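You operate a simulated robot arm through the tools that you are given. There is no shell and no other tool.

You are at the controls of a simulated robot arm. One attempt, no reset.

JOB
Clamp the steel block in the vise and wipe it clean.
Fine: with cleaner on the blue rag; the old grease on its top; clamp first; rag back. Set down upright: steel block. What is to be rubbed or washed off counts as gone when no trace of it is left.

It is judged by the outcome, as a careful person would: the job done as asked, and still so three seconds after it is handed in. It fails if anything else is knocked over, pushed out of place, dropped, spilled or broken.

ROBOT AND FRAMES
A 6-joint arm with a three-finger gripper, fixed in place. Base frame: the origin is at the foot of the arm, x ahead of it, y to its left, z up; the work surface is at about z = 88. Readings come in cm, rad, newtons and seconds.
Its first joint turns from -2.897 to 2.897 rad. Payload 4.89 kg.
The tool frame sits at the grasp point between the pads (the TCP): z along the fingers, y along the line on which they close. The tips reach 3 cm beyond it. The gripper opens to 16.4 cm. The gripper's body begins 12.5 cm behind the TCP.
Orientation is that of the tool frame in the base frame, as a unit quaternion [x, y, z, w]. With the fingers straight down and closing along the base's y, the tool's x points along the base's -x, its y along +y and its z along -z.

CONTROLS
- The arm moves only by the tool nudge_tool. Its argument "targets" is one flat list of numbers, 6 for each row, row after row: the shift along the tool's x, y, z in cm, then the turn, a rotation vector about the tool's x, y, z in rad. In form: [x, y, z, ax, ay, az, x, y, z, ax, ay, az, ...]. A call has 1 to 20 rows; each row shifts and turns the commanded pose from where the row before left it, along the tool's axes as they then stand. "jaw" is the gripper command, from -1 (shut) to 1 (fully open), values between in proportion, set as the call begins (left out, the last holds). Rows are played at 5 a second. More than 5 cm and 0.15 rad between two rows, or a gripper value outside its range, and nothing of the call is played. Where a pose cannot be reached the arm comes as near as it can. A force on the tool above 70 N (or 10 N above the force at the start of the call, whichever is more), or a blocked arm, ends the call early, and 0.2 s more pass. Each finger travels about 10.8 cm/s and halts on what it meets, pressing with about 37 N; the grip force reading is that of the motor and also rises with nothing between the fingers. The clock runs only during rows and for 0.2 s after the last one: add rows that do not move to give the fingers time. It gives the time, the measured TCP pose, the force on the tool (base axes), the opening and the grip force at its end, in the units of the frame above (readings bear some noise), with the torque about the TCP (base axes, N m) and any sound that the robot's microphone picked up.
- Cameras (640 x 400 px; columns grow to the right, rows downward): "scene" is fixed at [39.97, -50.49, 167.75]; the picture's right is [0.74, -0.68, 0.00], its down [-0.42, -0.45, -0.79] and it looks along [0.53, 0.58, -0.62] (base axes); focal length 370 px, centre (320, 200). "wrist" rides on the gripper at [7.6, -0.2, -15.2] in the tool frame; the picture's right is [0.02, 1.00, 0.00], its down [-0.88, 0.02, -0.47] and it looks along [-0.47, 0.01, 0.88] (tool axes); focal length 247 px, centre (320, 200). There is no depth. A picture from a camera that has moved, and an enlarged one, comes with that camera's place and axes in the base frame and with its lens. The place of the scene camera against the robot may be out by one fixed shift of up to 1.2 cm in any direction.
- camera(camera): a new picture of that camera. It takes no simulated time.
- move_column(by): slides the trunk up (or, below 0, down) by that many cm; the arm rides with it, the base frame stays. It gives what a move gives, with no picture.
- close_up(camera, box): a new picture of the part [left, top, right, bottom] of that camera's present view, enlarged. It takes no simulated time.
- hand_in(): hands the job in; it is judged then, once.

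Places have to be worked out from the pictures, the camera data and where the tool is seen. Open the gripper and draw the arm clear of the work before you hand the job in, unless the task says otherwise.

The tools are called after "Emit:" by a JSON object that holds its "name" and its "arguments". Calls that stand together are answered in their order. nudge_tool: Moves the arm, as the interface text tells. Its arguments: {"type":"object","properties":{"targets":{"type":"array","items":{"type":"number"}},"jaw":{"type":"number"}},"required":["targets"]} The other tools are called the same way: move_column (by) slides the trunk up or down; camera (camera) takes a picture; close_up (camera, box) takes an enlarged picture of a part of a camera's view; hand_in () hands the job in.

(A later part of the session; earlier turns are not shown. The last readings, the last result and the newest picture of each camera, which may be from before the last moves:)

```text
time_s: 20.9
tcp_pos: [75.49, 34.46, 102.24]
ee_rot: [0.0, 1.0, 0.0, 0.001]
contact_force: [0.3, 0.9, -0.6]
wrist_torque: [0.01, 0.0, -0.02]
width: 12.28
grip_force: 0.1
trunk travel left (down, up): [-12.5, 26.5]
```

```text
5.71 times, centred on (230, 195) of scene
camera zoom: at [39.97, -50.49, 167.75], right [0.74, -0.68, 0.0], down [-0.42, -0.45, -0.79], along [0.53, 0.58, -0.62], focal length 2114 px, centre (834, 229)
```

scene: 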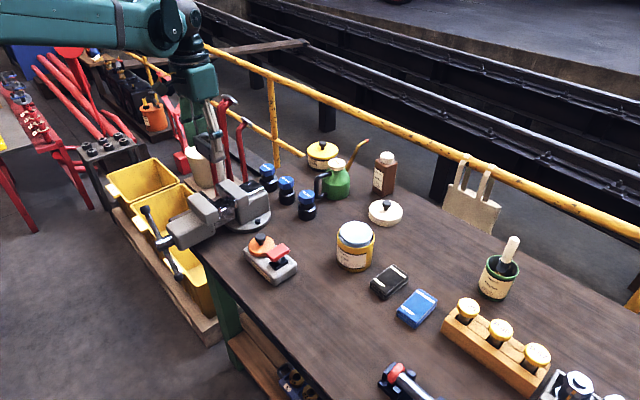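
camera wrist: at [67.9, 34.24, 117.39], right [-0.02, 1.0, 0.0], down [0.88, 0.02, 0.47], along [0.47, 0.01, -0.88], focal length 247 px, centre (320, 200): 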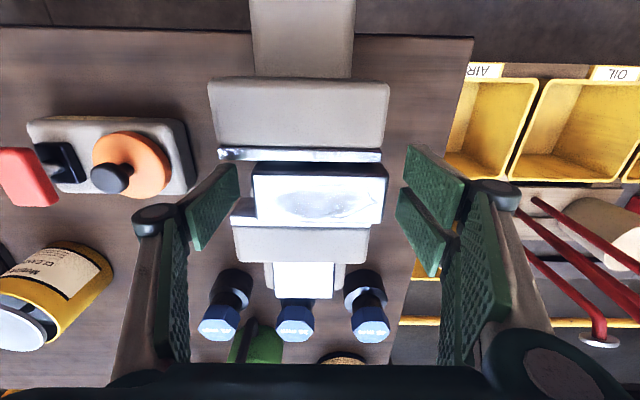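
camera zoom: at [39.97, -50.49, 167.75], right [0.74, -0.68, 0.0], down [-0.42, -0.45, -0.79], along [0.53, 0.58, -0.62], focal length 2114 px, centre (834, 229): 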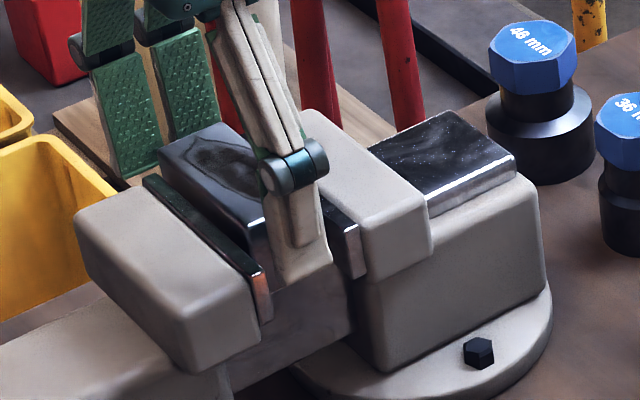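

Block stays on the slide. Lifting the gripper straight clear and viewing the seated block.

Emit:
{"name": "nudge_tool", "arguments": {"targets": [0, 0, -1, 0, 0, 0, 0, 0, -2, 0, 0, 0, 0, 0, -4, 0, 0, 0, 0, 0, -4, 0, 0, 0, 0, 0, -4, 0, 0, 0, 0, 0, -4, 0, 0, 0, 4, 0, 0, 0, 0, 0, 4, 0, 0, 0, 0, 0, 4, 0, 0, 0, 0, 0, 0, 0, 0, 0, 0, 0]}}

Emit:
{"name": "camera", "arguments": {"camera": "wrist"}}

Emit:
{"name": "close_up", "arguments": {"camera": "wrist", "box": [230, 80, 410, 260]}}

Emit:
{"name": "close_up", "arguments": {"camera": "scene", "box": [130, 160, 280, 290]}}

```text
time_s: 23.1
tcp_pos: [63.36, 34.42, 121.17]
ee_rot: [0.0, 1.0, 0.001, 0.001]
contact_force: [-1.0, -1.0, 0.1]
wrist_torque: [0.06, -0.09, 0.02]
width: 12.32
grip_force: 0.0
trunk travel left (down, up): [-12.5, 26.5]
```

```text
taken
camera wrist: at [55.68, 34.22, 136.38], right [-0.02, 1.0, 0.0], down [0.88, 0.02, 0.47], along [0.47, 0.01, -0.88], focal length 247 px, centre (320, 200)
```

wrist: 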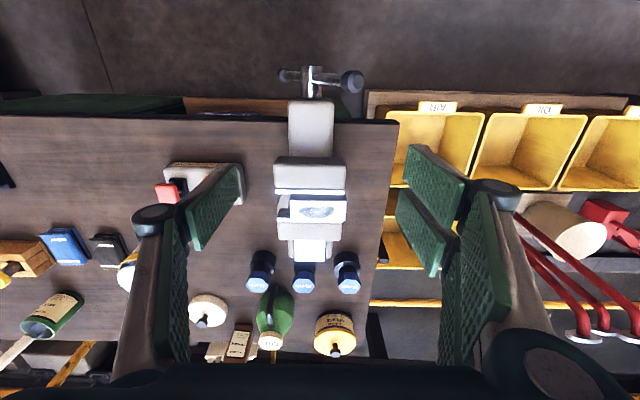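

```text
2.22 times, centred on (320, 170) of wrist
camera zoom: at [55.68, 34.22, 136.38], right [-0.02, 1.0, 0.0], down [0.88, 0.02, 0.47], along [0.47, 0.01, -0.88], focal length 549 px, centre (320, 267)
```

zoom: 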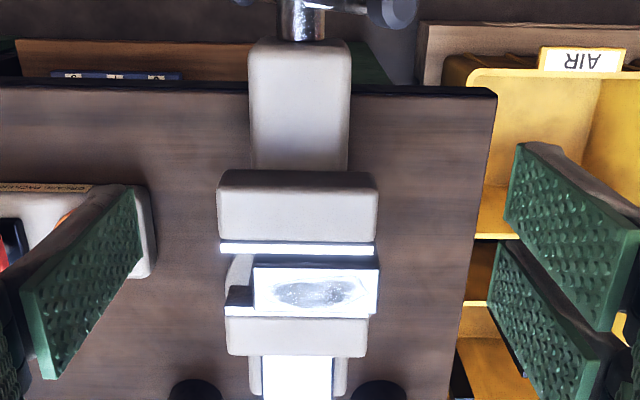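

```text
3.08 times, centred on (205, 225) of scene
camera zoom: at [39.97, -50.49, 167.75], right [0.74, -0.68, 0.0], down [-0.42, -0.45, -0.79], along [0.53, 0.58, -0.62], focal length 1138 px, centre (674, 123)
```

zoom: 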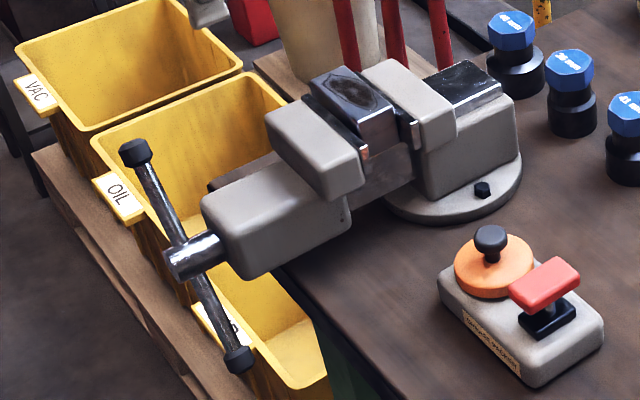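

Block sits upright in the gap. Now a close look at the tommy bar to plan turning it.

Emit:
{"name": "close_up", "arguments": {"camera": "wrist", "box": [260, 50, 380, 130]}}

Emit:
{"name": "close_up", "arguments": {"camera": "scene", "box": [130, 190, 220, 290]}}

```text
5.00 times, centred on (320, 90) of wrist
camera zoom: at [55.68, 34.22, 136.38], right [-0.02, 1.0, 0.0], down [0.88, 0.02, 0.47], along [0.47, 0.01, -0.88], focal length 1235 px, centre (320, 750)
```

zoom: 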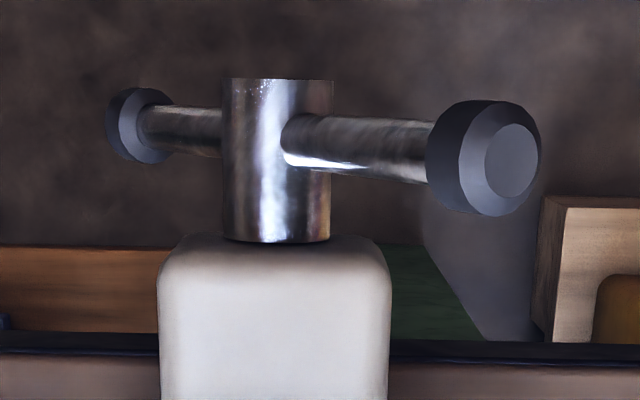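

```text
4.00 times, centred on (175, 240) of scene
camera zoom: at [39.97, -50.49, 167.75], right [0.74, -0.68, 0.0], down [-0.42, -0.45, -0.79], along [0.53, 0.58, -0.62], focal length 1480 px, centre (900, 40)
```

zoom: 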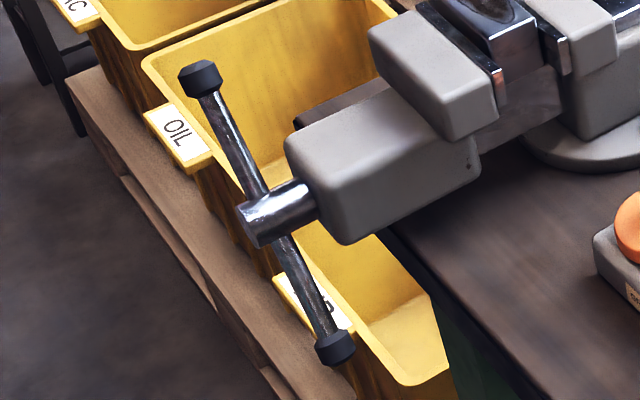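

From two wrist views the bar runs from the lower knob (56.9, 27.6, 85.3) to the upper knob (57.0, 38.2, 103.1), with its axis at y≈32.9, z≈94.2. I'll turn the gripper -90° so it closes along x, above the upper knob, to use the knob as a crank.

Emit:
{"name": "nudge_tool", "arguments": {"targets": [3.23, 1.9, 0, 0, 0, 0, 3.23, 1.9, 0, 0, 0, 0, 0, 0, 0, 0, 0, -0.1428, 0, 0, 0, 0, 0, -0.1428, 0, 0, 0, 0, 0, -0.1428, 0, 0, 0, 0, 0, -0.1428, 0, 0, 0, 0, 0, -0.1428, 0, 0, 0, 0, 0, -0.1428, 0, 0, 0, 0, 0, -0.1428, 0, 0, 0, 0, 0, -0.1428, 0, 0, 0, 0, 0, -0.1428, 0, 0, 0, 0, 0, -0.1428, 0, 0, 0, 0, 0, -0.1428, 0, 0, 0, 0, 0, 0]}}

Emit:
{"name": "camera", "arguments": {"camera": "wrist"}}

Emit:
{"name": "camera", "arguments": {"camera": "scene"}}

```text
time_s: 26.1
tcp_pos: [57.06, 38.15, 121.25]
ee_rot: [0.708, -0.706, 0.0, -0.001]
contact_force: [0.1, 0.2, -0.1]
wrist_torque: [-0.01, 0.01, -0.01]
width: 12.32
grip_force: 0.1
trunk travel left (down, up): [-12.5, 26.5]
```

```text
taken
camera wrist: at [57.23, 30.53, 136.35], right [-1.0, -0.02, 0.0], down [-0.02, 0.88, 0.47], along [-0.01, 0.47, -0.88], focal length 247 px, centre (320, 200)
```

wrist: 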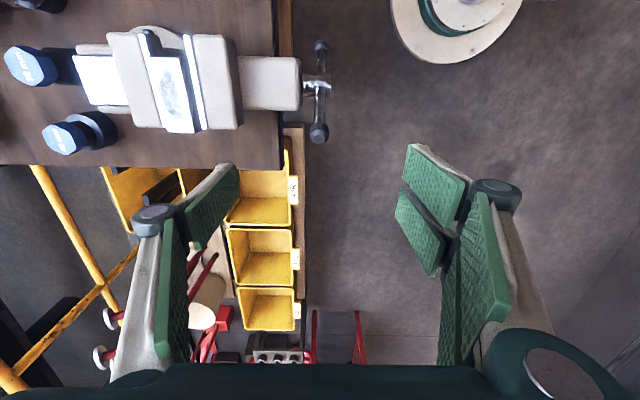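

```text
taken
```

scene: 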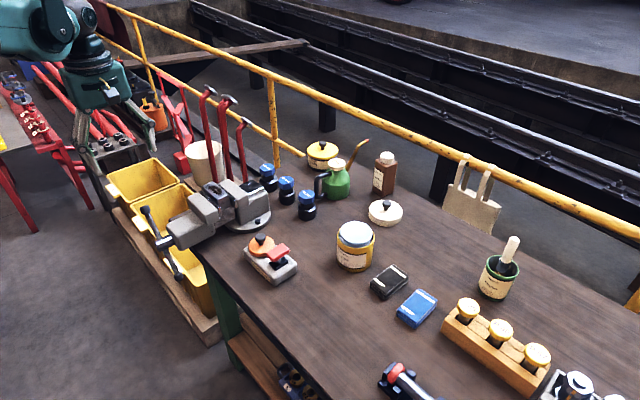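

The knob appears exactly as computed under the tool. Narrowing the jaws to 6 cm and descending onto the knob.

Emit:
{"name": "nudge_tool", "arguments": {"targets": [-0.25, 0, 4.5, 0, 0, 0, 0, 0, 4.5, 0, 0, 0, 0, 0, 4.0, 0, 0, 0, 0, 0, 3.0, 0, 0, 0, 0, 0, 2.1, 0, 0, 0, 0, 0, 0, 0, 0, 0], "jaw": -0.27}}

Emit:
{"name": "camera", "arguments": {"camera": "wrist"}}

Emit:
{"name": "close_up", "arguments": {"camera": "scene", "box": [110, 150, 240, 290]}}

```text
time_s: 27.5
tcp_pos: [57.09, 38.57, 102.97]
ee_rot: [-0.707, 0.707, 0.0, 0.001]
contact_force: [0.1, 0.5, 0.4]
wrist_torque: [-0.03, 0.06, -0.02]
width: 5.97
grip_force: 0.1
trunk travel left (down, up): [-12.5, 26.5]
```

```text
taken
camera wrist: at [57.26, 30.8, 118.19], right [-1.0, -0.02, 0.0], down [-0.02, 0.88, 0.47], along [-0.01, 0.47, -0.88], focal length 247 px, centre (320, 200)
```

wrist: 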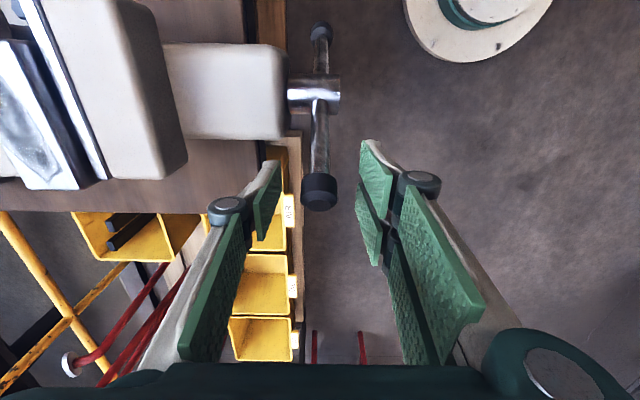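

```text
2.86 times, centred on (175, 220) of scene
camera zoom: at [39.97, -50.49, 167.75], right [0.74, -0.68, 0.0], down [-0.42, -0.45, -0.79], along [0.53, 0.58, -0.62], focal length 1057 px, centre (734, 143)
```

zoom: 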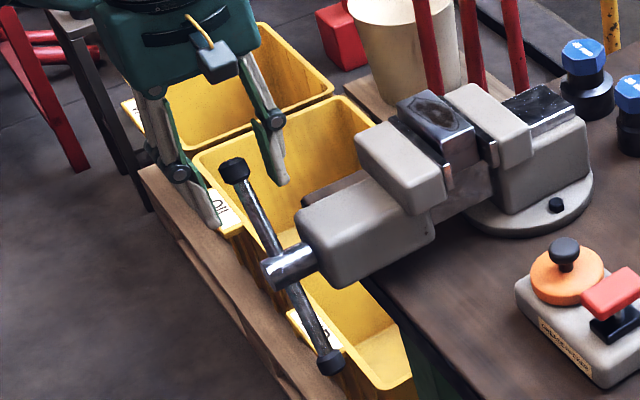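

Knob is centred between the fingers. Closing on it.

Emit:
{"name": "nudge_tool", "arguments": {"targets": [0, 0, 0, 0, 0, 0, 0, 0, 0, 0, 0, 0, 0, 0, 0, 0, 0, 0, 0, 0, 0, 0, 0, 0], "jaw": -1}}

Emit:
{"name": "camera", "arguments": {"camera": "wrist"}}

```text
time_s: 28.5
tcp_pos: [57.28, 38.45, 103.03]
ee_rot: [-0.707, 0.707, 0.0, 0.002]
contact_force: [12.1, -1.6, -2.7]
wrist_torque: [0.16, 0.0, 0.02]
width: 2.32
grip_force: 44.6
trunk travel left (down, up): [-12.5, 26.5]
```

```text
taken
camera wrist: at [57.32, 30.8, 118.2], right [-1.0, -0.02, 0.0], down [-0.02, 0.88, 0.47], along [-0.01, 0.47, -0.88], focal length 247 px, centre (320, 200)
```

wrist: 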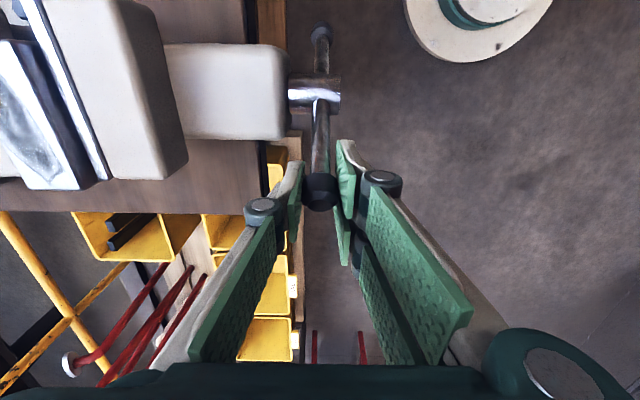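

Gripped the knob (2.3 cm). I test a 21° crank arc in the closing direction (top toward -y), keeping the tool vertical.

Emit:
{"name": "nudge_tool", "arguments": {"targets": [1.118, -0.15, -0.612, 0, 0, 0, 1.183, 0, -0.469, 0, 0, 0, 1.233, 0, -0.322, 0, 0, 0, 0, 0, 0, 0, 0, 0]}}

Emit:
{"name": "camera", "arguments": {"camera": "wrist"}}

Emit:
{"name": "close_up", "arguments": {"camera": "scene", "box": [110, 150, 270, 290]}}

```text
time_s: 29.5
tcp_pos: [57.23, 34.94, 104.57]
ee_rot: [0.707, -0.707, 0.0, -0.002]
contact_force: [7.4, 10.1, 2.4]
wrist_torque: [0.93, -0.32, 0.11]
width: 2.31
grip_force: 44.8
trunk travel left (down, up): [-12.5, 26.5]
```

```text
taken
camera wrist: at [57.36, 27.31, 119.63], right [-1.0, -0.02, 0.0], down [-0.02, 0.88, 0.47], along [-0.01, 0.47, -0.88], focal length 247 px, centre (320, 200)
```

wrist: 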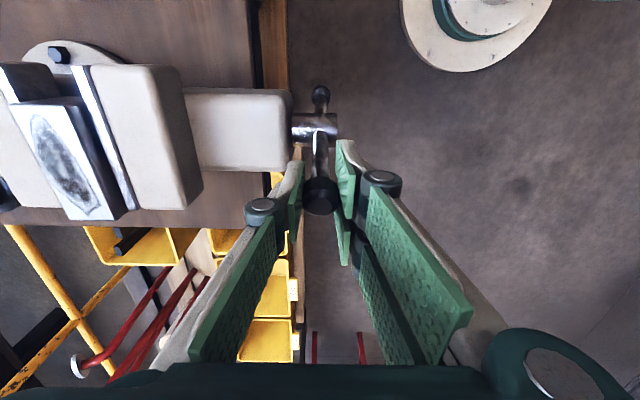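

```text
2.86 times, centred on (190, 220) of scene
camera zoom: at [39.97, -50.49, 167.75], right [0.74, -0.68, 0.0], down [-0.42, -0.45, -0.79], along [0.53, 0.58, -0.62], focal length 1057 px, centre (691, 143)
```

zoom: 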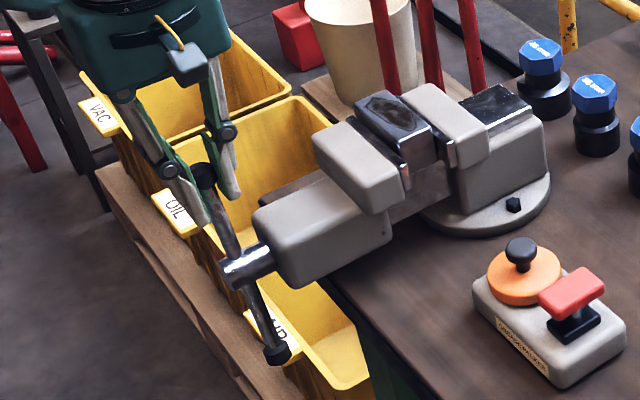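

It turns smoothly with ~1 N·m resistance. Continuing the arc to about 142°.

Emit:
{"name": "nudge_tool", "arguments": {"targets": [1.261, -0.1, -0.17, 0, 0, 0, 1.273, 0, -0.014, 0, 0, 0, 1.265, 0, 0.141, 0, 0, 0, 1.239, 0, 0.294, 0, 0, 0, 1.194, 0, 0.443, 0, 0, 0, 1.131, 0, 0.584, 0, 0, 0, 1.052, 0, 0.719, 0, 0, 0, 0.956, 0, 0.841, 0, 0, 0, 0.846, 0, 0.952, 0, 0, 0, 0, 0, 0, 0, 0, 0]}}

Emit:
{"name": "camera", "arguments": {"camera": "wrist"}}

Emit:
{"name": "close_up", "arguments": {"camera": "scene", "box": [110, 150, 270, 290]}}

```text
time_s: 31.7
tcp_pos: [57.27, 24.67, 100.74]
ee_rot: [-0.707, 0.707, 0.001, 0.002]
contact_force: [-1.2, -6.5, 18.8]
wrist_torque: [1.12, 0.26, 0.37]
width: 2.22
grip_force: 44.6
trunk travel left (down, up): [-12.5, 26.5]
```

```text
taken
camera wrist: at [57.42, 16.98, 115.88], right [-1.0, -0.02, 0.0], down [-0.02, 0.88, 0.47], along [-0.01, 0.47, -0.88], focal length 247 px, centre (320, 200)
```

wrist: 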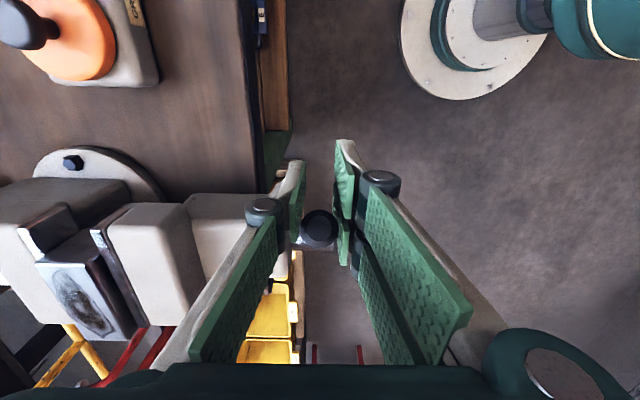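

```text
2.86 times, centred on (190, 220) of scene
camera zoom: at [39.97, -50.49, 167.75], right [0.74, -0.68, 0.0], down [-0.42, -0.45, -0.79], along [0.53, 0.58, -0.62], focal length 1057 px, centre (691, 143)
```

zoom: 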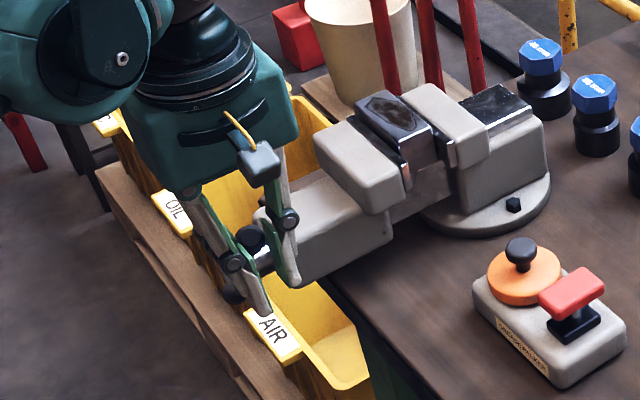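

The knob has slipped somewhat in the pads (it lags by ~13°). Let me check how the jaw gap looks.

Emit:
{"name": "close_up", "arguments": {"camera": "wrist", "box": [10, 180, 210, 350]}}

Emit:
{"name": "close_up", "arguments": {"camera": "scene", "box": [190, 160, 270, 230]}}

Emit:
{"name": "close_up", "arguments": {"camera": "wrist", "box": [240, 130, 420, 290]}}

Emit:
{"name": "close_up", "arguments": {"camera": "scene", "box": [150, 200, 220, 270]}}

```text
2.35 times, centred on (110, 265) of wrist
camera zoom: at [57.42, 16.98, 115.88], right [-1.0, -0.02, 0.0], down [-0.02, 0.88, 0.47], along [-0.01, 0.47, -0.88], focal length 581 px, centre (814, 47)
```

zoom: 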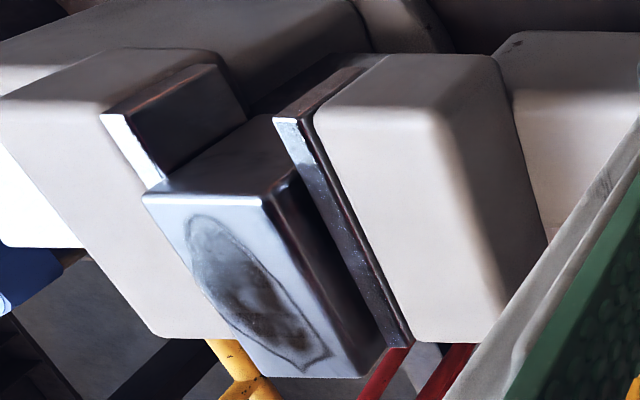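

```text
5.71 times, centred on (230, 195) of scene
camera zoom: at [39.97, -50.49, 167.75], right [0.74, -0.68, 0.0], down [-0.42, -0.45, -0.79], along [0.53, 0.58, -0.62], focal length 2114 px, centre (834, 229)
```

zoom: 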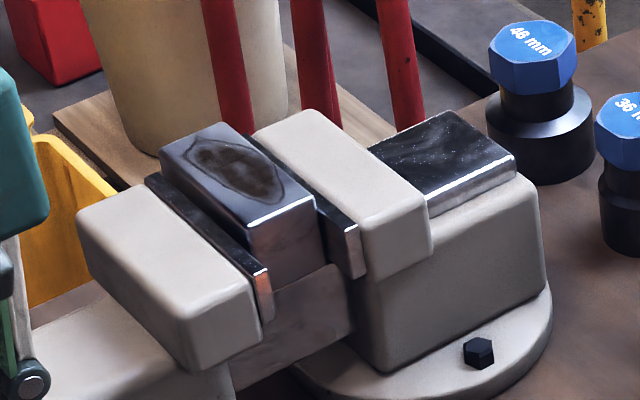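

```text
2.50 times, centred on (330, 210) of wrist
camera zoom: at [57.42, 16.98, 115.88], right [-1.0, -0.02, 0.0], down [-0.02, 0.88, 0.47], along [-0.01, 0.47, -0.88], focal length 617 px, centre (295, 175)
```

zoom: 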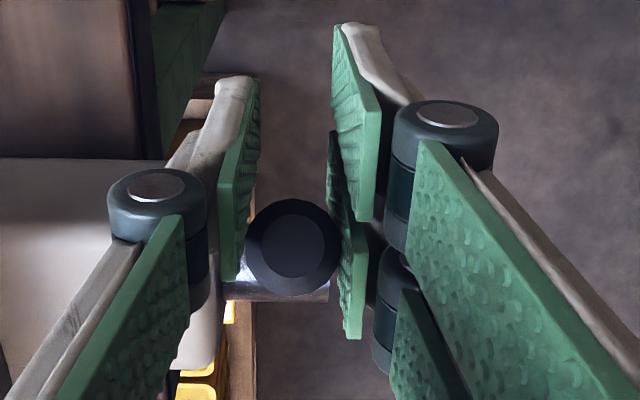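

```text
5.71 times, centred on (185, 235) of scene
camera zoom: at [39.97, -50.49, 167.75], right [0.74, -0.68, 0.0], down [-0.42, -0.45, -0.79], along [0.53, 0.58, -0.62], focal length 2114 px, centre (1091, 0)
```

zoom: 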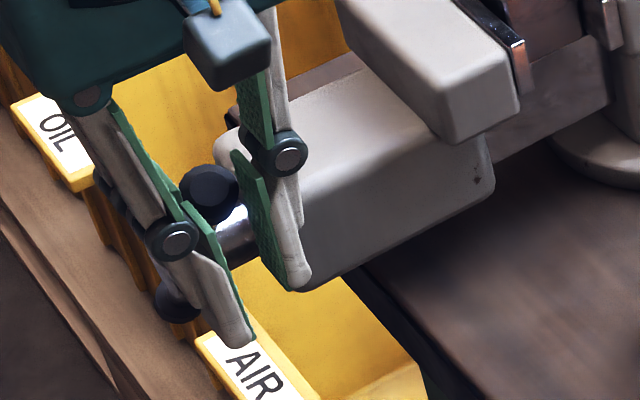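

The jaw has advanced slightly (~0.13 cm in ~70°), so closing works, but the knob creeps in a non-rotating grip. I'll open, re-centre on the knob and from now on rotate the tool with the bar.

Emit:
{"name": "nudge_tool", "arguments": {"targets": [0, 0, 0, 0, 0, 0, 0, 0, 0, 0, 0, 0], "jaw": -0.27}}

Emit:
{"name": "camera", "arguments": {"camera": "wrist"}}

Emit:
{"name": "close_up", "arguments": {"camera": "wrist", "box": [240, 130, 420, 290]}}

```text
time_s: 32.3
tcp_pos: [57.27, 24.71, 100.65]
ee_rot: [-0.707, 0.707, 0.0, 0.001]
contact_force: [0.4, 0.9, 0.2]
wrist_torque: [0.0, 0.03, 0.0]
width: 6.01
grip_force: 0.1
trunk travel left (down, up): [-12.5, 26.5]
```

```text
taken
camera wrist: at [57.47, 17.07, 115.83], right [-1.0, -0.02, 0.0], down [-0.02, 0.88, 0.47], along [-0.01, 0.47, -0.88], focal length 247 px, centre (320, 200)
```

wrist: 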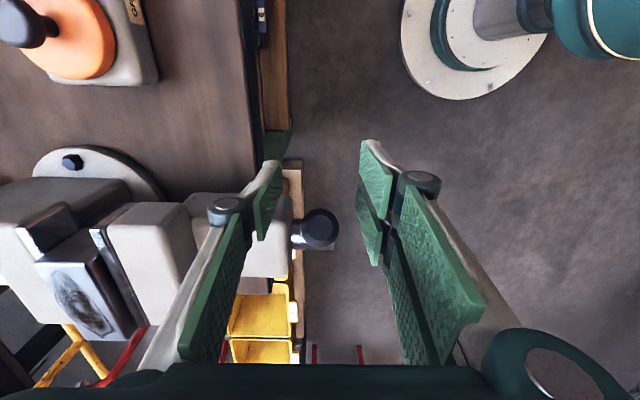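

```text
2.50 times, centred on (330, 210) of wrist
camera zoom: at [57.47, 17.07, 115.83], right [-1.0, -0.02, 0.0], down [-0.02, 0.88, 0.47], along [-0.01, 0.47, -0.88], focal length 617 px, centre (295, 175)
```

zoom: 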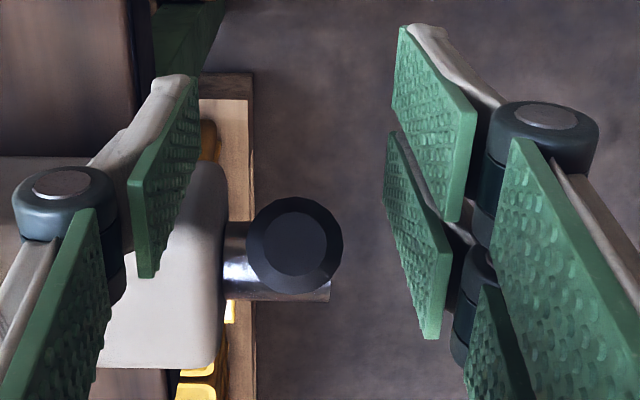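

The bar is at ≈126°. I move the TCP back onto the knob, tilt the tool -25° about x, ready to grip.

Emit:
{"name": "nudge_tool", "arguments": {"targets": [-1.05, 0, -1.0, 0, 0, 0, -1.05, 0, -1.0, 0, 0, 0, 0, 0, 0, 0, 0.1454, 0, 0, 0, 0, 0, 0.1454, 0, 0, 0, 0, 0, 0.1454, 0, 0, 0, 0, 0, 0, 0]}}

Emit:
{"name": "camera", "arguments": {"camera": "wrist"}}

Emit:
{"name": "close_up", "arguments": {"camera": "scene", "box": [110, 150, 240, 290]}}

```text
time_s: 33.7
tcp_pos: [57.43, 26.86, 102.77]
ee_rot: [0.692, -0.69, 0.153, 0.151]
contact_force: [1.1, 0.6, -0.4]
wrist_torque: [0.0, 0.05, -0.04]
width: 6.01
grip_force: 0.0
trunk travel left (down, up): [-12.5, 26.5]
```

```text
taken
camera wrist: at [57.53, 26.32, 119.69], right [-1.0, -0.02, 0.01], down [-0.02, 1.0, 0.06], along [-0.01, 0.06, -1.0], focal length 247 px, centre (320, 200)
```

wrist: 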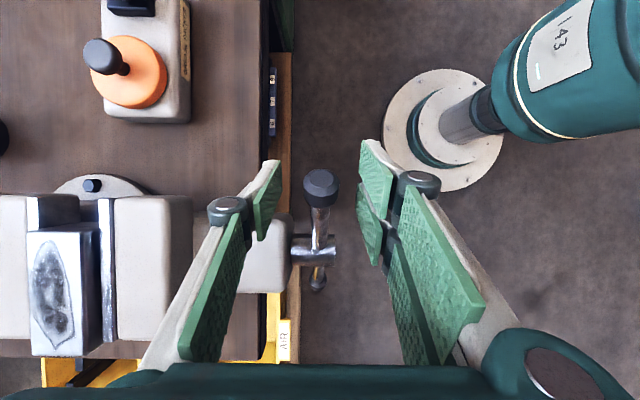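

```text
2.86 times, centred on (175, 220) of scene
camera zoom: at [39.97, -50.49, 167.75], right [0.74, -0.68, 0.0], down [-0.42, -0.45, -0.79], along [0.53, 0.58, -0.62], focal length 1057 px, centre (734, 143)
```

zoom: 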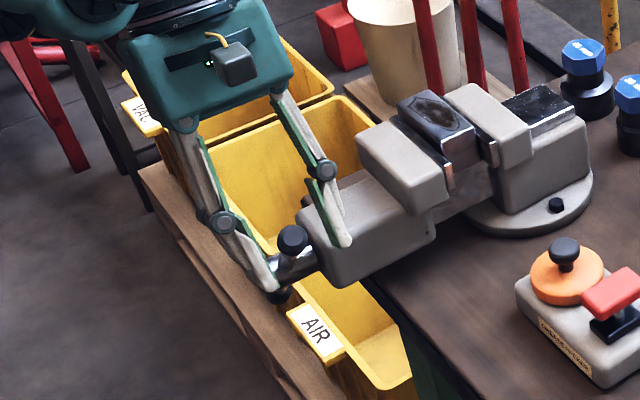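

Emit:
{"name": "close_up", "arguments": {"camera": "wrist", "box": [0, 170, 200, 370]}}

```text
2.00 times, centred on (100, 270) of wrist
camera zoom: at [57.53, 26.32, 119.69], right [-1.0, -0.02, 0.01], down [-0.02, 1.0, 0.06], along [-0.01, 0.06, -1.0], focal length 494 px, centre (760, 60)
```

zoom: 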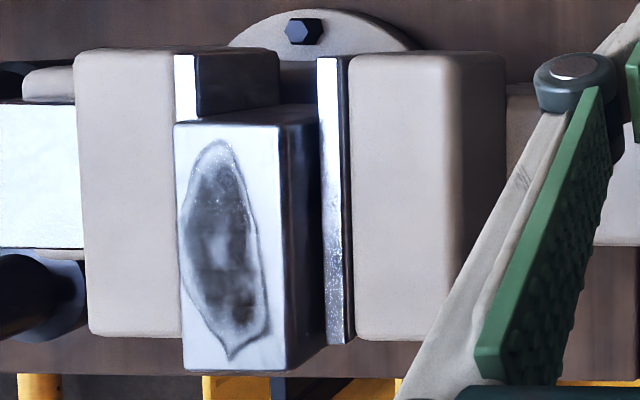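

There's still some clearance either side of the block. Centering on the knob, gripping, then rotating rigidly with the bar.

Emit:
{"name": "nudge_tool", "arguments": {"targets": [0.37, 0, 0.6, 0, 0, 0, 0, 0, 0, 0, 0, 0]}}

Emit:
{"name": "nudge_tool", "arguments": {"targets": [0, 0, 0, 0, 0, 0, 0, 0, 0, 0, 0, 0, 0, 0, 0, 0, 0, 0, 0, 0, 0, 0, 0, 0], "jaw": -1}}

Emit:
{"name": "nudge_tool", "arguments": {"targets": [0.458, 0, 1.16, 0, -0.12, 0, 0.458, 0, 1.16, 0, -0.12, 0, 0.458, 0, 1.16, 0, -0.12, 0, 0.458, 0, 1.16, 0, -0.12, 0, 0, 0, 0, 0, 0, 0]}}

Emit:
{"name": "camera", "arguments": {"camera": "wrist"}}

```text
time_s: 34.3
tcp_pos: [57.41, 26.28, 102.25]
ee_rot: [0.691, -0.69, 0.153, 0.152]
contact_force: [-0.5, 0.3, -1.1]
wrist_torque: [0.01, -0.02, 0.0]
width: 5.99
grip_force: 0.0
trunk travel left (down, up): [-12.5, 26.5]
```

```text
time_s: 35.3
tcp_pos: [57.22, 26.16, 102.25]
ee_rot: [0.691, -0.69, 0.153, 0.152]
contact_force: [-13.7, -1.8, -8.6]
wrist_torque: [-0.69, -0.01, 0.08]
width: 2.29
grip_force: 45.0
trunk travel left (down, up): [-12.5, 26.5]
```

```text
time_s: 36.5
tcp_pos: [57.37, 23.19, 98.45]
ee_rot: [-0.707, 0.707, 0.016, 0.017]
contact_force: [-14.7, -11.0, -1.0]
wrist_torque: [-0.49, -0.04, 0.04]
width: 2.32
grip_force: 45.2
trunk travel left (down, up): [-12.5, 26.5]
```

```text
taken
camera wrist: at [57.49, 14.93, 113.15], right [-1.0, -0.02, 0.0], down [-0.02, 0.86, 0.51], along [-0.01, 0.51, -0.86], focal length 247 px, centre (320, 200)
```

wrist: 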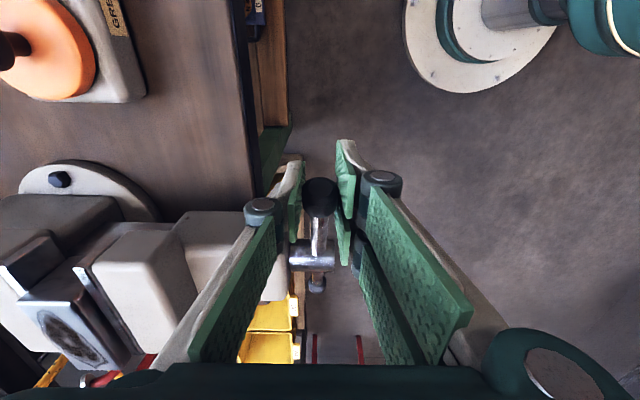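

The knob now stays put in the grip. Continuing the rigid rotation.

Emit:
{"name": "nudge_tool", "arguments": {"targets": [0.458, 0.12, 1.16, 0, -0.12, 0, 0.458, 0, 1.16, 0, -0.12, 0, 0.458, 0, 1.16, 0, -0.12, 0, 0.458, 0, 1.16, 0, -0.12, 0, 0.458, 0, 1.16, 0, -0.12, 0, 0.458, 0, 1.16, 0, -0.12, 0, 0, 0, 0, 0, 0, 0]}}

Emit:
{"name": "camera", "arguments": {"camera": "wrist"}}

Emit:
{"name": "camera", "arguments": {"camera": "scene"}}

```text
time_s: 38.1
tcp_pos: [57.42, 22.99, 90.8]
ee_rot: [0.657, -0.655, -0.265, -0.264]
contact_force: [19.7, -17.6, -3.1]
wrist_torque: [0.27, -0.07, -0.02]
width: 2.32
grip_force: 44.8
trunk travel left (down, up): [-12.5, 26.5]
```

```text
taken
camera wrist: at [57.55, 6.93, 96.54], right [-1.0, -0.01, -0.02], down [-0.02, 0.3, 0.95], along [-0.01, 0.95, -0.31], focal length 247 px, centre (320, 200)
```

wrist: 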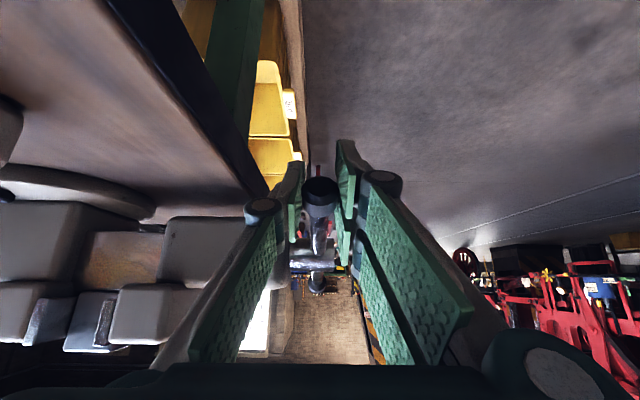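

```text
taken
```

scene: 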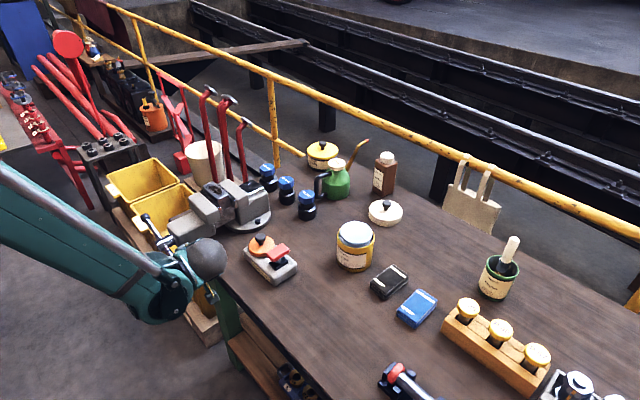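

Turning well; the screw is advancing in x. Correcting the small x and y offsets and continuing three more steps.

Emit:
{"name": "nudge_tool", "arguments": {"targets": [0.55, -0.2, 1.08, 0, -0.12, 0, 0.458, 0, 1.16, 0, -0.12, 0, 0.458, 0, 1.16, 0, -0.12, 0, 0, 0, 0, 0, 0, 0]}}

Emit:
{"name": "camera", "arguments": {"camera": "wrist"}}

Emit:
{"name": "camera", "arguments": {"camera": "scene"}}

```text
time_s: 38.9
tcp_pos: [57.43, 24.3, 89.36]
ee_rot: [0.611, -0.608, -0.361, -0.356]
contact_force: [-15.7, -9.8, -1.0]
wrist_torque: [0.24, 0.06, -0.29]
width: 2.29
grip_force: 44.8
out of reach, approached as far as the arm can: row 3
trunk travel left (down, up): [-12.5, 26.5]
stopped in row 3: the force on the tool passed its limit at 99 N (the readings are from after the stop); the commanded pose is now the measured one
```

```text
taken
camera wrist: at [57.8, 7.3, 90.15], right [-1.0, -0.02, -0.02], down [-0.02, 0.02, 1.0], along [-0.02, 1.0, -0.02], focal length 247 px, centre (320, 200)
```

wrist: 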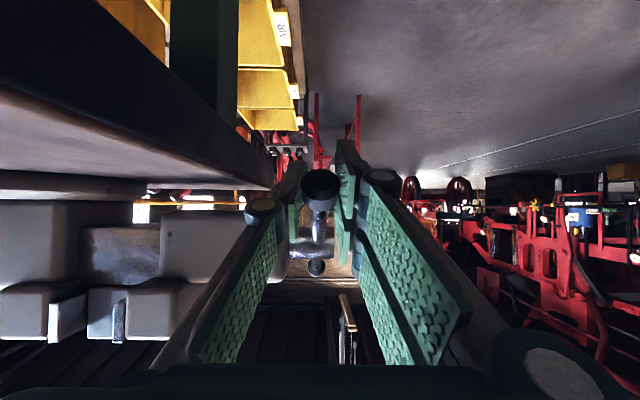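

```text
taken
```

scene: 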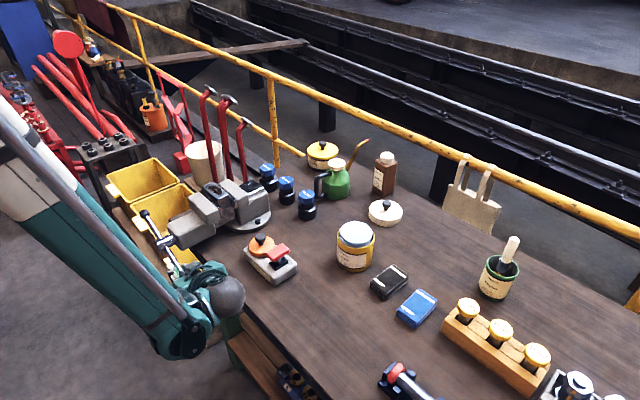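

Reach limit hit at bar angle ≈209°, nothing disturbed. Releasing the knob, backing off along the tool axis and returning the tool to vertical.

Emit:
{"name": "nudge_tool", "arguments": {"targets": [0, 0, 0, 0, 0, 0, 0, 0, 0, 0, 0, 0], "jaw": -0.27}}

Emit:
{"name": "nudge_tool", "arguments": {"targets": [0, 0, -2, 0, 0, 0, 0, 0, -2, 0, 0.05, 0, 0, 0, -2.5, 0, 0.1, 0, 0, 0, -2.5, 0, 0.13, 0, 0, 0, -2, 0, 0.13, 0, 0, 0, -2, 0, 0.13, 0, 0, 0, -2, 0, 0.13, 0, 0, 0, -2, 0, 0.13, 0, 0, 0, -2, 0, 0.13, 0, 0, 0, -2, 0, 0.13, 0, 0, 0, 0, 0, 0, 0]}}

Emit:
{"name": "camera", "arguments": {"camera": "wrist"}}

Emit:
{"name": "camera", "arguments": {"camera": "scene"}}

```text
time_s: 39.5
tcp_pos: [57.68, 24.3, 89.38]
ee_rot: [0.613, -0.607, -0.361, -0.354]
contact_force: [-0.2, -0.6, -0.9]
wrist_torque: [0.0, 0.02, 0.03]
width: 5.99
grip_force: 0.0
trunk travel left (down, up): [-12.5, 26.5]
```

```text
time_s: 41.9
tcp_pos: [57.68, 11.63, 104.74]
ee_rot: [0.711, -0.704, -0.002, 0.001]
contact_force: [0.8, -0.4, -0.4]
wrist_torque: [0.03, 0.02, -0.02]
width: 5.98
grip_force: 0.0
trunk travel left (down, up): [-12.5, 26.5]
```

```text
taken
camera wrist: at [58.09, 3.99, 119.9], right [-1.0, -0.03, 0.0], down [-0.03, 0.88, 0.47], along [-0.02, 0.47, -0.88], focal length 247 px, centre (320, 200)
```

wrist: 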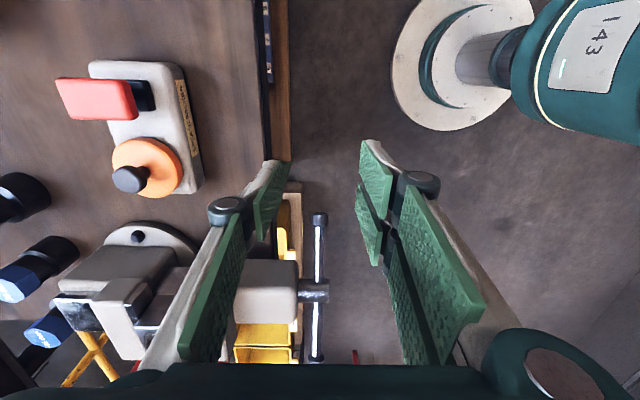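

```text
taken
```

scene: 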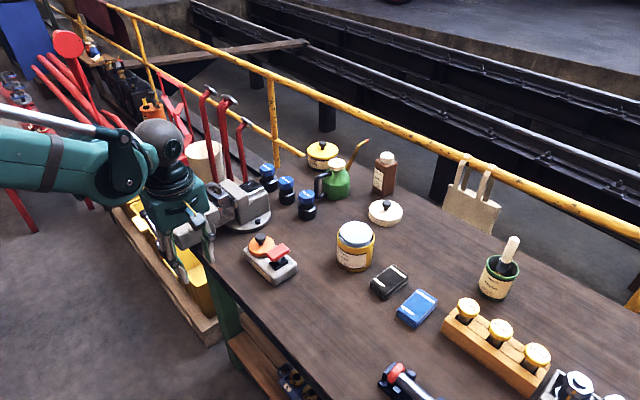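

Now up and over to the other (right/upper) knob, expected near (57.5, 42.0, 99.3).

Emit:
{"name": "nudge_tool", "arguments": {"targets": [0, 0, -4.5, 0, 0, 0, 0, 0, -4.5, 0, 0, 0, -4, 0, -2.5, 0, 0, 0, -4.5, 0, 0, 0, 0, 0, -4.5, 0, 0, 0, 0, 0, -4.5, 0, 0, 0, 0, 0, -4.5, 0, 0, 0, 0, 0, -4.5, 0, 0, 0, 0, 0, -4, 0, 0, 0, 0, 0, 0, 0, 0, 0, 0, 0]}}

Emit:
{"name": "camera", "arguments": {"camera": "wrist"}}

Emit:
{"name": "close_up", "arguments": {"camera": "scene", "box": [110, 150, 270, 290]}}

Emit:
{"name": "close_up", "arguments": {"camera": "scene", "box": [190, 160, 270, 230]}}

```text
time_s: 44.1
tcp_pos: [57.66, 42.2, 116.08]
ee_rot: [0.711, -0.703, -0.001, 0.0]
contact_force: [0.2, 0.5, -0.2]
wrist_torque: [-0.04, 0.02, 0.0]
width: 6.01
grip_force: 0.1
trunk travel left (down, up): [-12.5, 26.5]
```

```text
taken
camera wrist: at [57.9, 34.55, 131.3], right [-1.0, -0.03, 0.0], down [-0.03, 0.88, 0.47], along [-0.02, 0.47, -0.88], focal length 247 px, centre (320, 200)
```

wrist: 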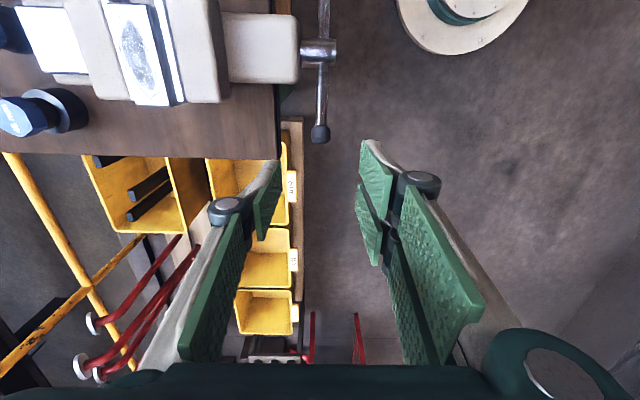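

```text
2.86 times, centred on (190, 220) of scene
camera zoom: at [39.97, -50.49, 167.75], right [0.74, -0.68, 0.0], down [-0.42, -0.45, -0.79], along [0.53, 0.58, -0.62], focal length 1057 px, centre (691, 143)
```

zoom: 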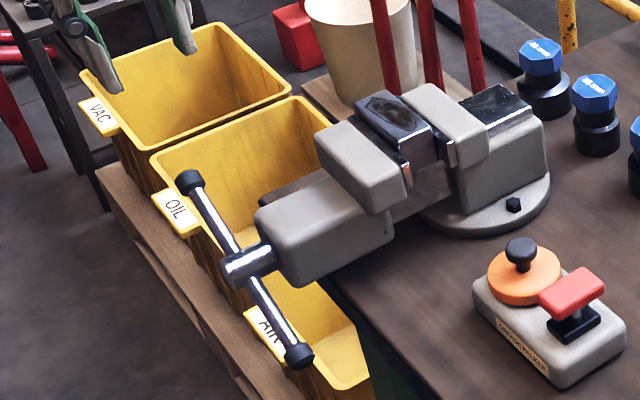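

```text
5.71 times, centred on (230, 195) of scene
camera zoom: at [39.97, -50.49, 167.75], right [0.74, -0.68, 0.0], down [-0.42, -0.45, -0.79], along [0.53, 0.58, -0.62], focal length 2114 px, centre (834, 229)
```

zoom: 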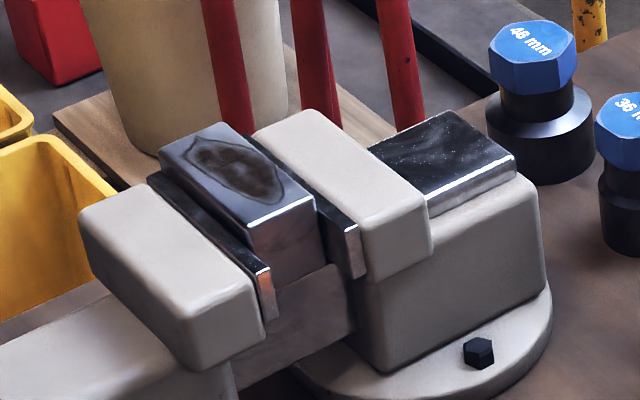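

Movable jaw has moved in by roughly 0.3–0.4 cm. The second knob is at ≈(57.65, 41.75, 99.7). I tilt the tool -45° and come down onto it.

Emit:
{"name": "nudge_tool", "arguments": {"targets": [0, 0, 0, 0, 0.1309, 0, 0, 0, 0, 0, 0.1309, 0, 0, 0, 0, 0, 0.1309, 0, 0, 0, 0, 0, 0.1309, 0, 0, 0, 0, 0, 0.1309, 0, 0, 0, 0, 0, 0.1309, 0, -2.82, 0, 2.98, 0, 0, 0, -2.82, 0, 2.98, 0, 0, 0, 0, 0, 0, 0, 0, 0]}}

Emit:
{"name": "camera", "arguments": {"camera": "wrist"}}

Emit:
{"name": "camera", "arguments": {"camera": "scene"}}

```text
time_s: 46.1
tcp_pos: [58.01, 42.57, 108.12]
ee_rot: [0.677, -0.666, 0.226, 0.215]
contact_force: [-1.1, -0.3, -0.1]
wrist_torque: [-0.02, -0.03, 0.0]
width: 5.96
grip_force: 0.1
out of reach, approached as far as the arm can: row 5, 6
trunk travel left (down, up): [-12.5, 26.5]
```

```text
taken
camera wrist: at [58.0, 45.47, 124.87], right [-1.0, -0.04, 0.0], down [-0.04, 0.99, -0.14], along [0.0, -0.14, -0.99], focal length 247 px, centre (320, 200)
```

wrist: 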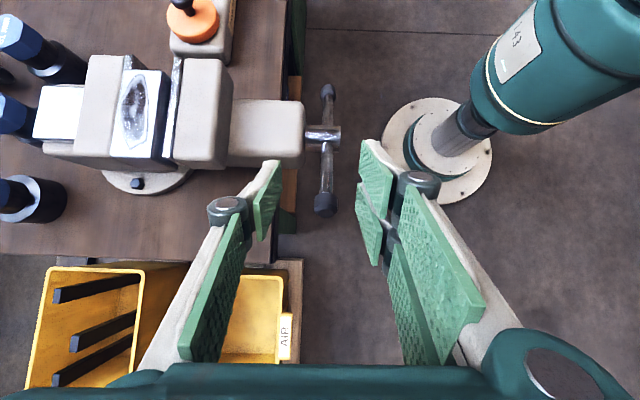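

```text
taken
```

scene: 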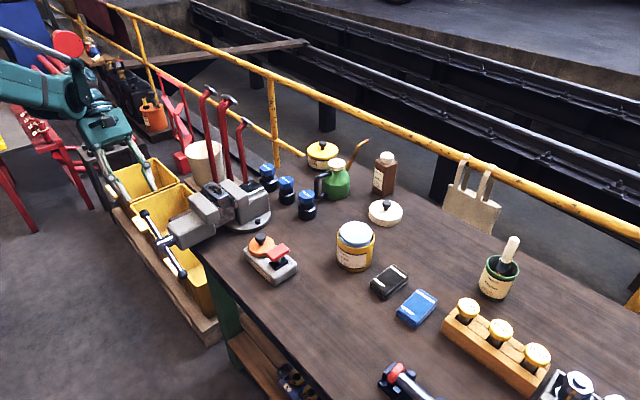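

The reach limit kept the tilt at about -36°. I back the tilt off slightly so the pose is attainable, and check.

Emit:
{"name": "nudge_tool", "arguments": {"targets": [0, 0, 0, 0, -0.1, 0, 0, 0, 0, 0, -0.1, 0, 0, 0, 0, 0, 0, 0, 0, 0, 0, 0, 0, 0]}}

```text
time_s: 47.1
tcp_pos: [58.11, 42.68, 108.21]
ee_rot: [0.695, -0.685, 0.157, 0.15]
contact_force: [0.2, 0.2, 0.1]
wrist_torque: [0.07, -0.06, 0.04]
width: 5.99
grip_force: 0.0
trunk travel left (down, up): [-12.5, 26.5]
```

Tilt is now -25°, attainable. Moving down onto the knob at ≈(57.55, 41.95, 99.3).

Emit:
{"name": "nudge_tool", "arguments": {"targets": [-1.55, 0.25, 4.19, 0, 0, 0, -1.55, 0.25, 4.19, 0, 0, 0, 0, 0, 0, 0, 0, 0]}}

Emit:
{"name": "camera", "arguments": {"camera": "wrist"}}

```text
time_s: 47.9
tcp_pos: [57.51, 41.92, 99.21]
ee_rot: [0.696, -0.685, 0.157, 0.149]
contact_force: [-1.0, 0.1, -0.1]
wrist_torque: [0.0, 0.01, 0.02]
width: 5.98
grip_force: 0.0
trunk travel left (down, up): [-12.5, 26.5]
```

```text
taken
camera wrist: at [57.65, 41.4, 116.13], right [-1.0, -0.04, 0.0], down [-0.04, 1.0, 0.06], along [0.0, 0.06, -1.0], focal length 247 px, centre (320, 200)
```

wrist: 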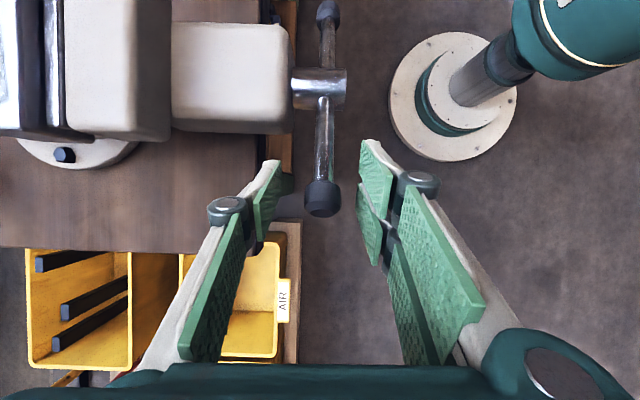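

Knob is right at the grasp point. Gripping and rotating.

Emit:
{"name": "nudge_tool", "arguments": {"targets": [0, 0, 0, 0, 0, 0, 0, 0, 0, 0, 0, 0, 0, 0, 0, 0, 0, 0, 0, 0, 0, 0, 0, 0], "jaw": -1}}

Emit:
{"name": "nudge_tool", "arguments": {"targets": [1.057, 0, -0.662, 0, -0.12, 0, 1.057, 0, -0.662, 0, -0.12, 0, 1.057, 0, -0.662, 0, -0.12, 0, 1.057, 0, -0.662, 0, -0.12, 0, 0, 0, 0, 0, 0, 0]}}

Emit:
{"name": "camera", "arguments": {"camera": "wrist"}}

```text
time_s: 48.9
tcp_pos: [57.55, 41.99, 99.06]
ee_rot: [0.696, -0.685, 0.157, 0.149]
contact_force: [-35.0, -9.5, -20.4]
wrist_torque: [1.02, -0.13, 0.22]
width: 2.3
grip_force: 45.2
trunk travel left (down, up): [-12.5, 26.5]
```

```text
time_s: 50.1
tcp_pos: [57.51, 38.49, 102.84]
ee_rot: [0.714, -0.7, -0.013, -0.019]
contact_force: [-42.3, -10.2, -16.9]
wrist_torque: [0.01, -0.18, 0.14]
width: 2.31
grip_force: 44.7
trunk travel left (down, up): [-12.5, 26.5]
```

```text
taken
camera wrist: at [57.7, 30.18, 117.68], right [-1.0, -0.04, -0.01], down [-0.04, 0.86, 0.51], along [-0.01, 0.51, -0.86], focal length 247 px, centre (320, 200)
```

wrist: 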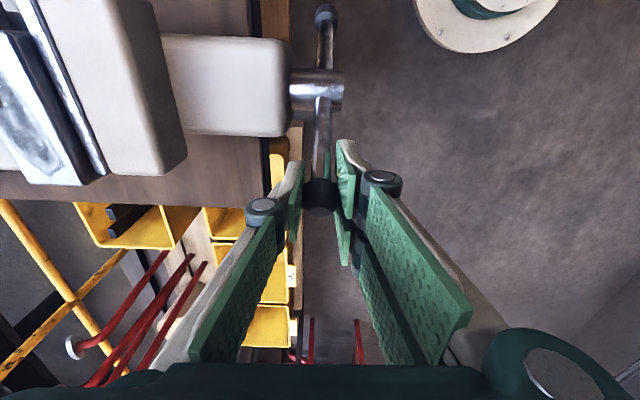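

Turning freely; there's a side load of -42 N in x, so I shift the tool slightly toward -x and inward while continuing.

Emit:
{"name": "nudge_tool", "arguments": {"targets": [1.12, 0.2, -0.56, 0, -0.12, 0, 1.057, 0, -0.662, 0, -0.12, 0, 1.057, 0, -0.662, 0, -0.12, 0, 1.057, 0, -0.662, 0, -0.12, 0, 0, 0, 0, 0, 0, 0]}}

Emit:
{"name": "close_up", "arguments": {"camera": "scene", "box": [190, 160, 270, 230]}}

Emit:
{"name": "camera", "arguments": {"camera": "wrist"}}

```text
time_s: 51.3
tcp_pos: [57.57, 33.73, 104.37]
ee_rot: [0.69, -0.675, -0.182, -0.186]
contact_force: [-7.2, 7.1, 23.3]
wrist_torque: [0.58, -0.24, -0.06]
width: 2.32
grip_force: 45.1
trunk travel left (down, up): [-12.5, 26.5]
```

```text
5.71 times, centred on (230, 195) of scene
camera zoom: at [39.97, -50.49, 167.75], right [0.74, -0.68, 0.0], down [-0.42, -0.45, -0.79], along [0.53, 0.58, -0.62], focal length 2114 px, centre (834, 229)
```

zoom: 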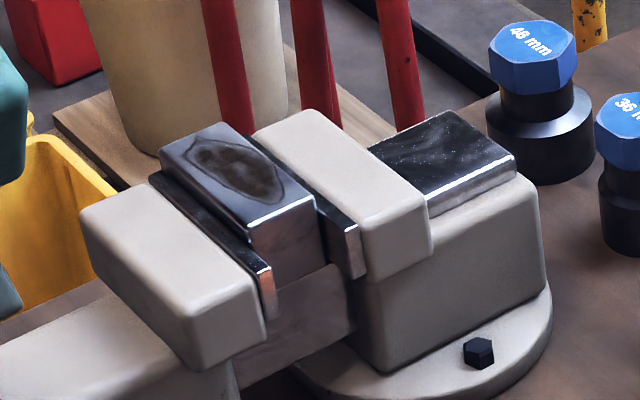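

```text
taken
camera wrist: at [57.87, 19.52, 113.66], right [-1.0, -0.04, -0.02], down [-0.04, 0.52, 0.85], along [-0.02, 0.85, -0.52], focal length 247 px, centre (320, 200)
```

wrist: 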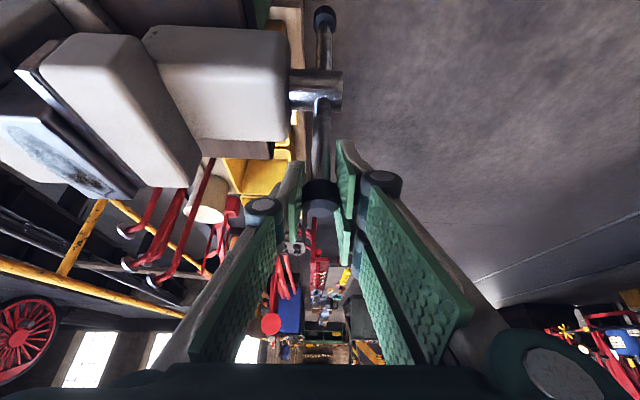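

Bar at ≈85°. Continuing four more steps with a small radial correction.

Emit:
{"name": "nudge_tool", "arguments": {"targets": [1.0, 0, -0.75, 0, -0.12, 0, 1.057, 0, -0.662, 0, -0.12, 0, 1.057, 0, -0.662, 0, -0.12, 0, 1.057, 0, -0.662, 0, -0.1, 0, 0, 0, 0, 0, 0, 0]}}

Emit:
{"name": "close_up", "arguments": {"camera": "scene", "box": [190, 160, 270, 230]}}

Emit:
{"name": "camera", "arguments": {"camera": "scene"}}

```text
time_s: 52.5
tcp_pos: [57.67, 28.91, 103.73]
ee_rot: [0.631, -0.615, -0.335, -0.333]
contact_force: [-13.1, 12.2, -23.2]
wrist_torque: [0.24, -0.29, -0.08]
width: 2.34
grip_force: 45.2
trunk travel left (down, up): [-12.5, 26.5]
```

```text
5.71 times, centred on (230, 195) of scene
camera zoom: at [39.97, -50.49, 167.75], right [0.74, -0.68, 0.0], down [-0.42, -0.45, -0.79], along [0.53, 0.58, -0.62], focal length 2114 px, centre (834, 229)
```

zoom: 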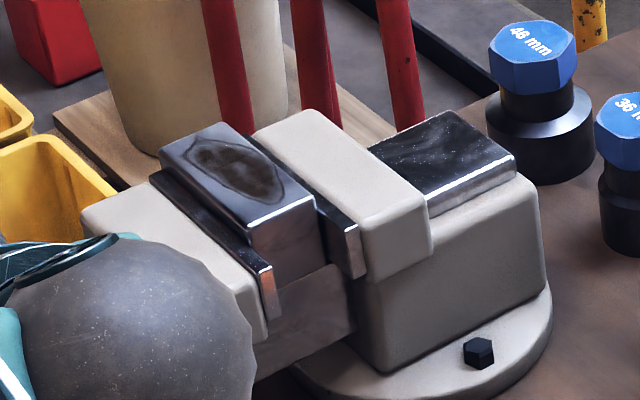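

```text
taken
```

scene: 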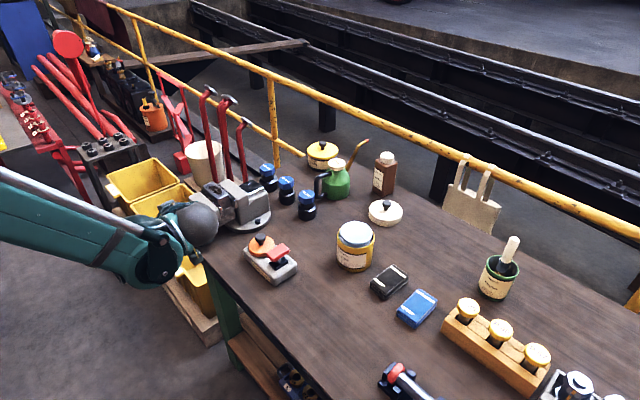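

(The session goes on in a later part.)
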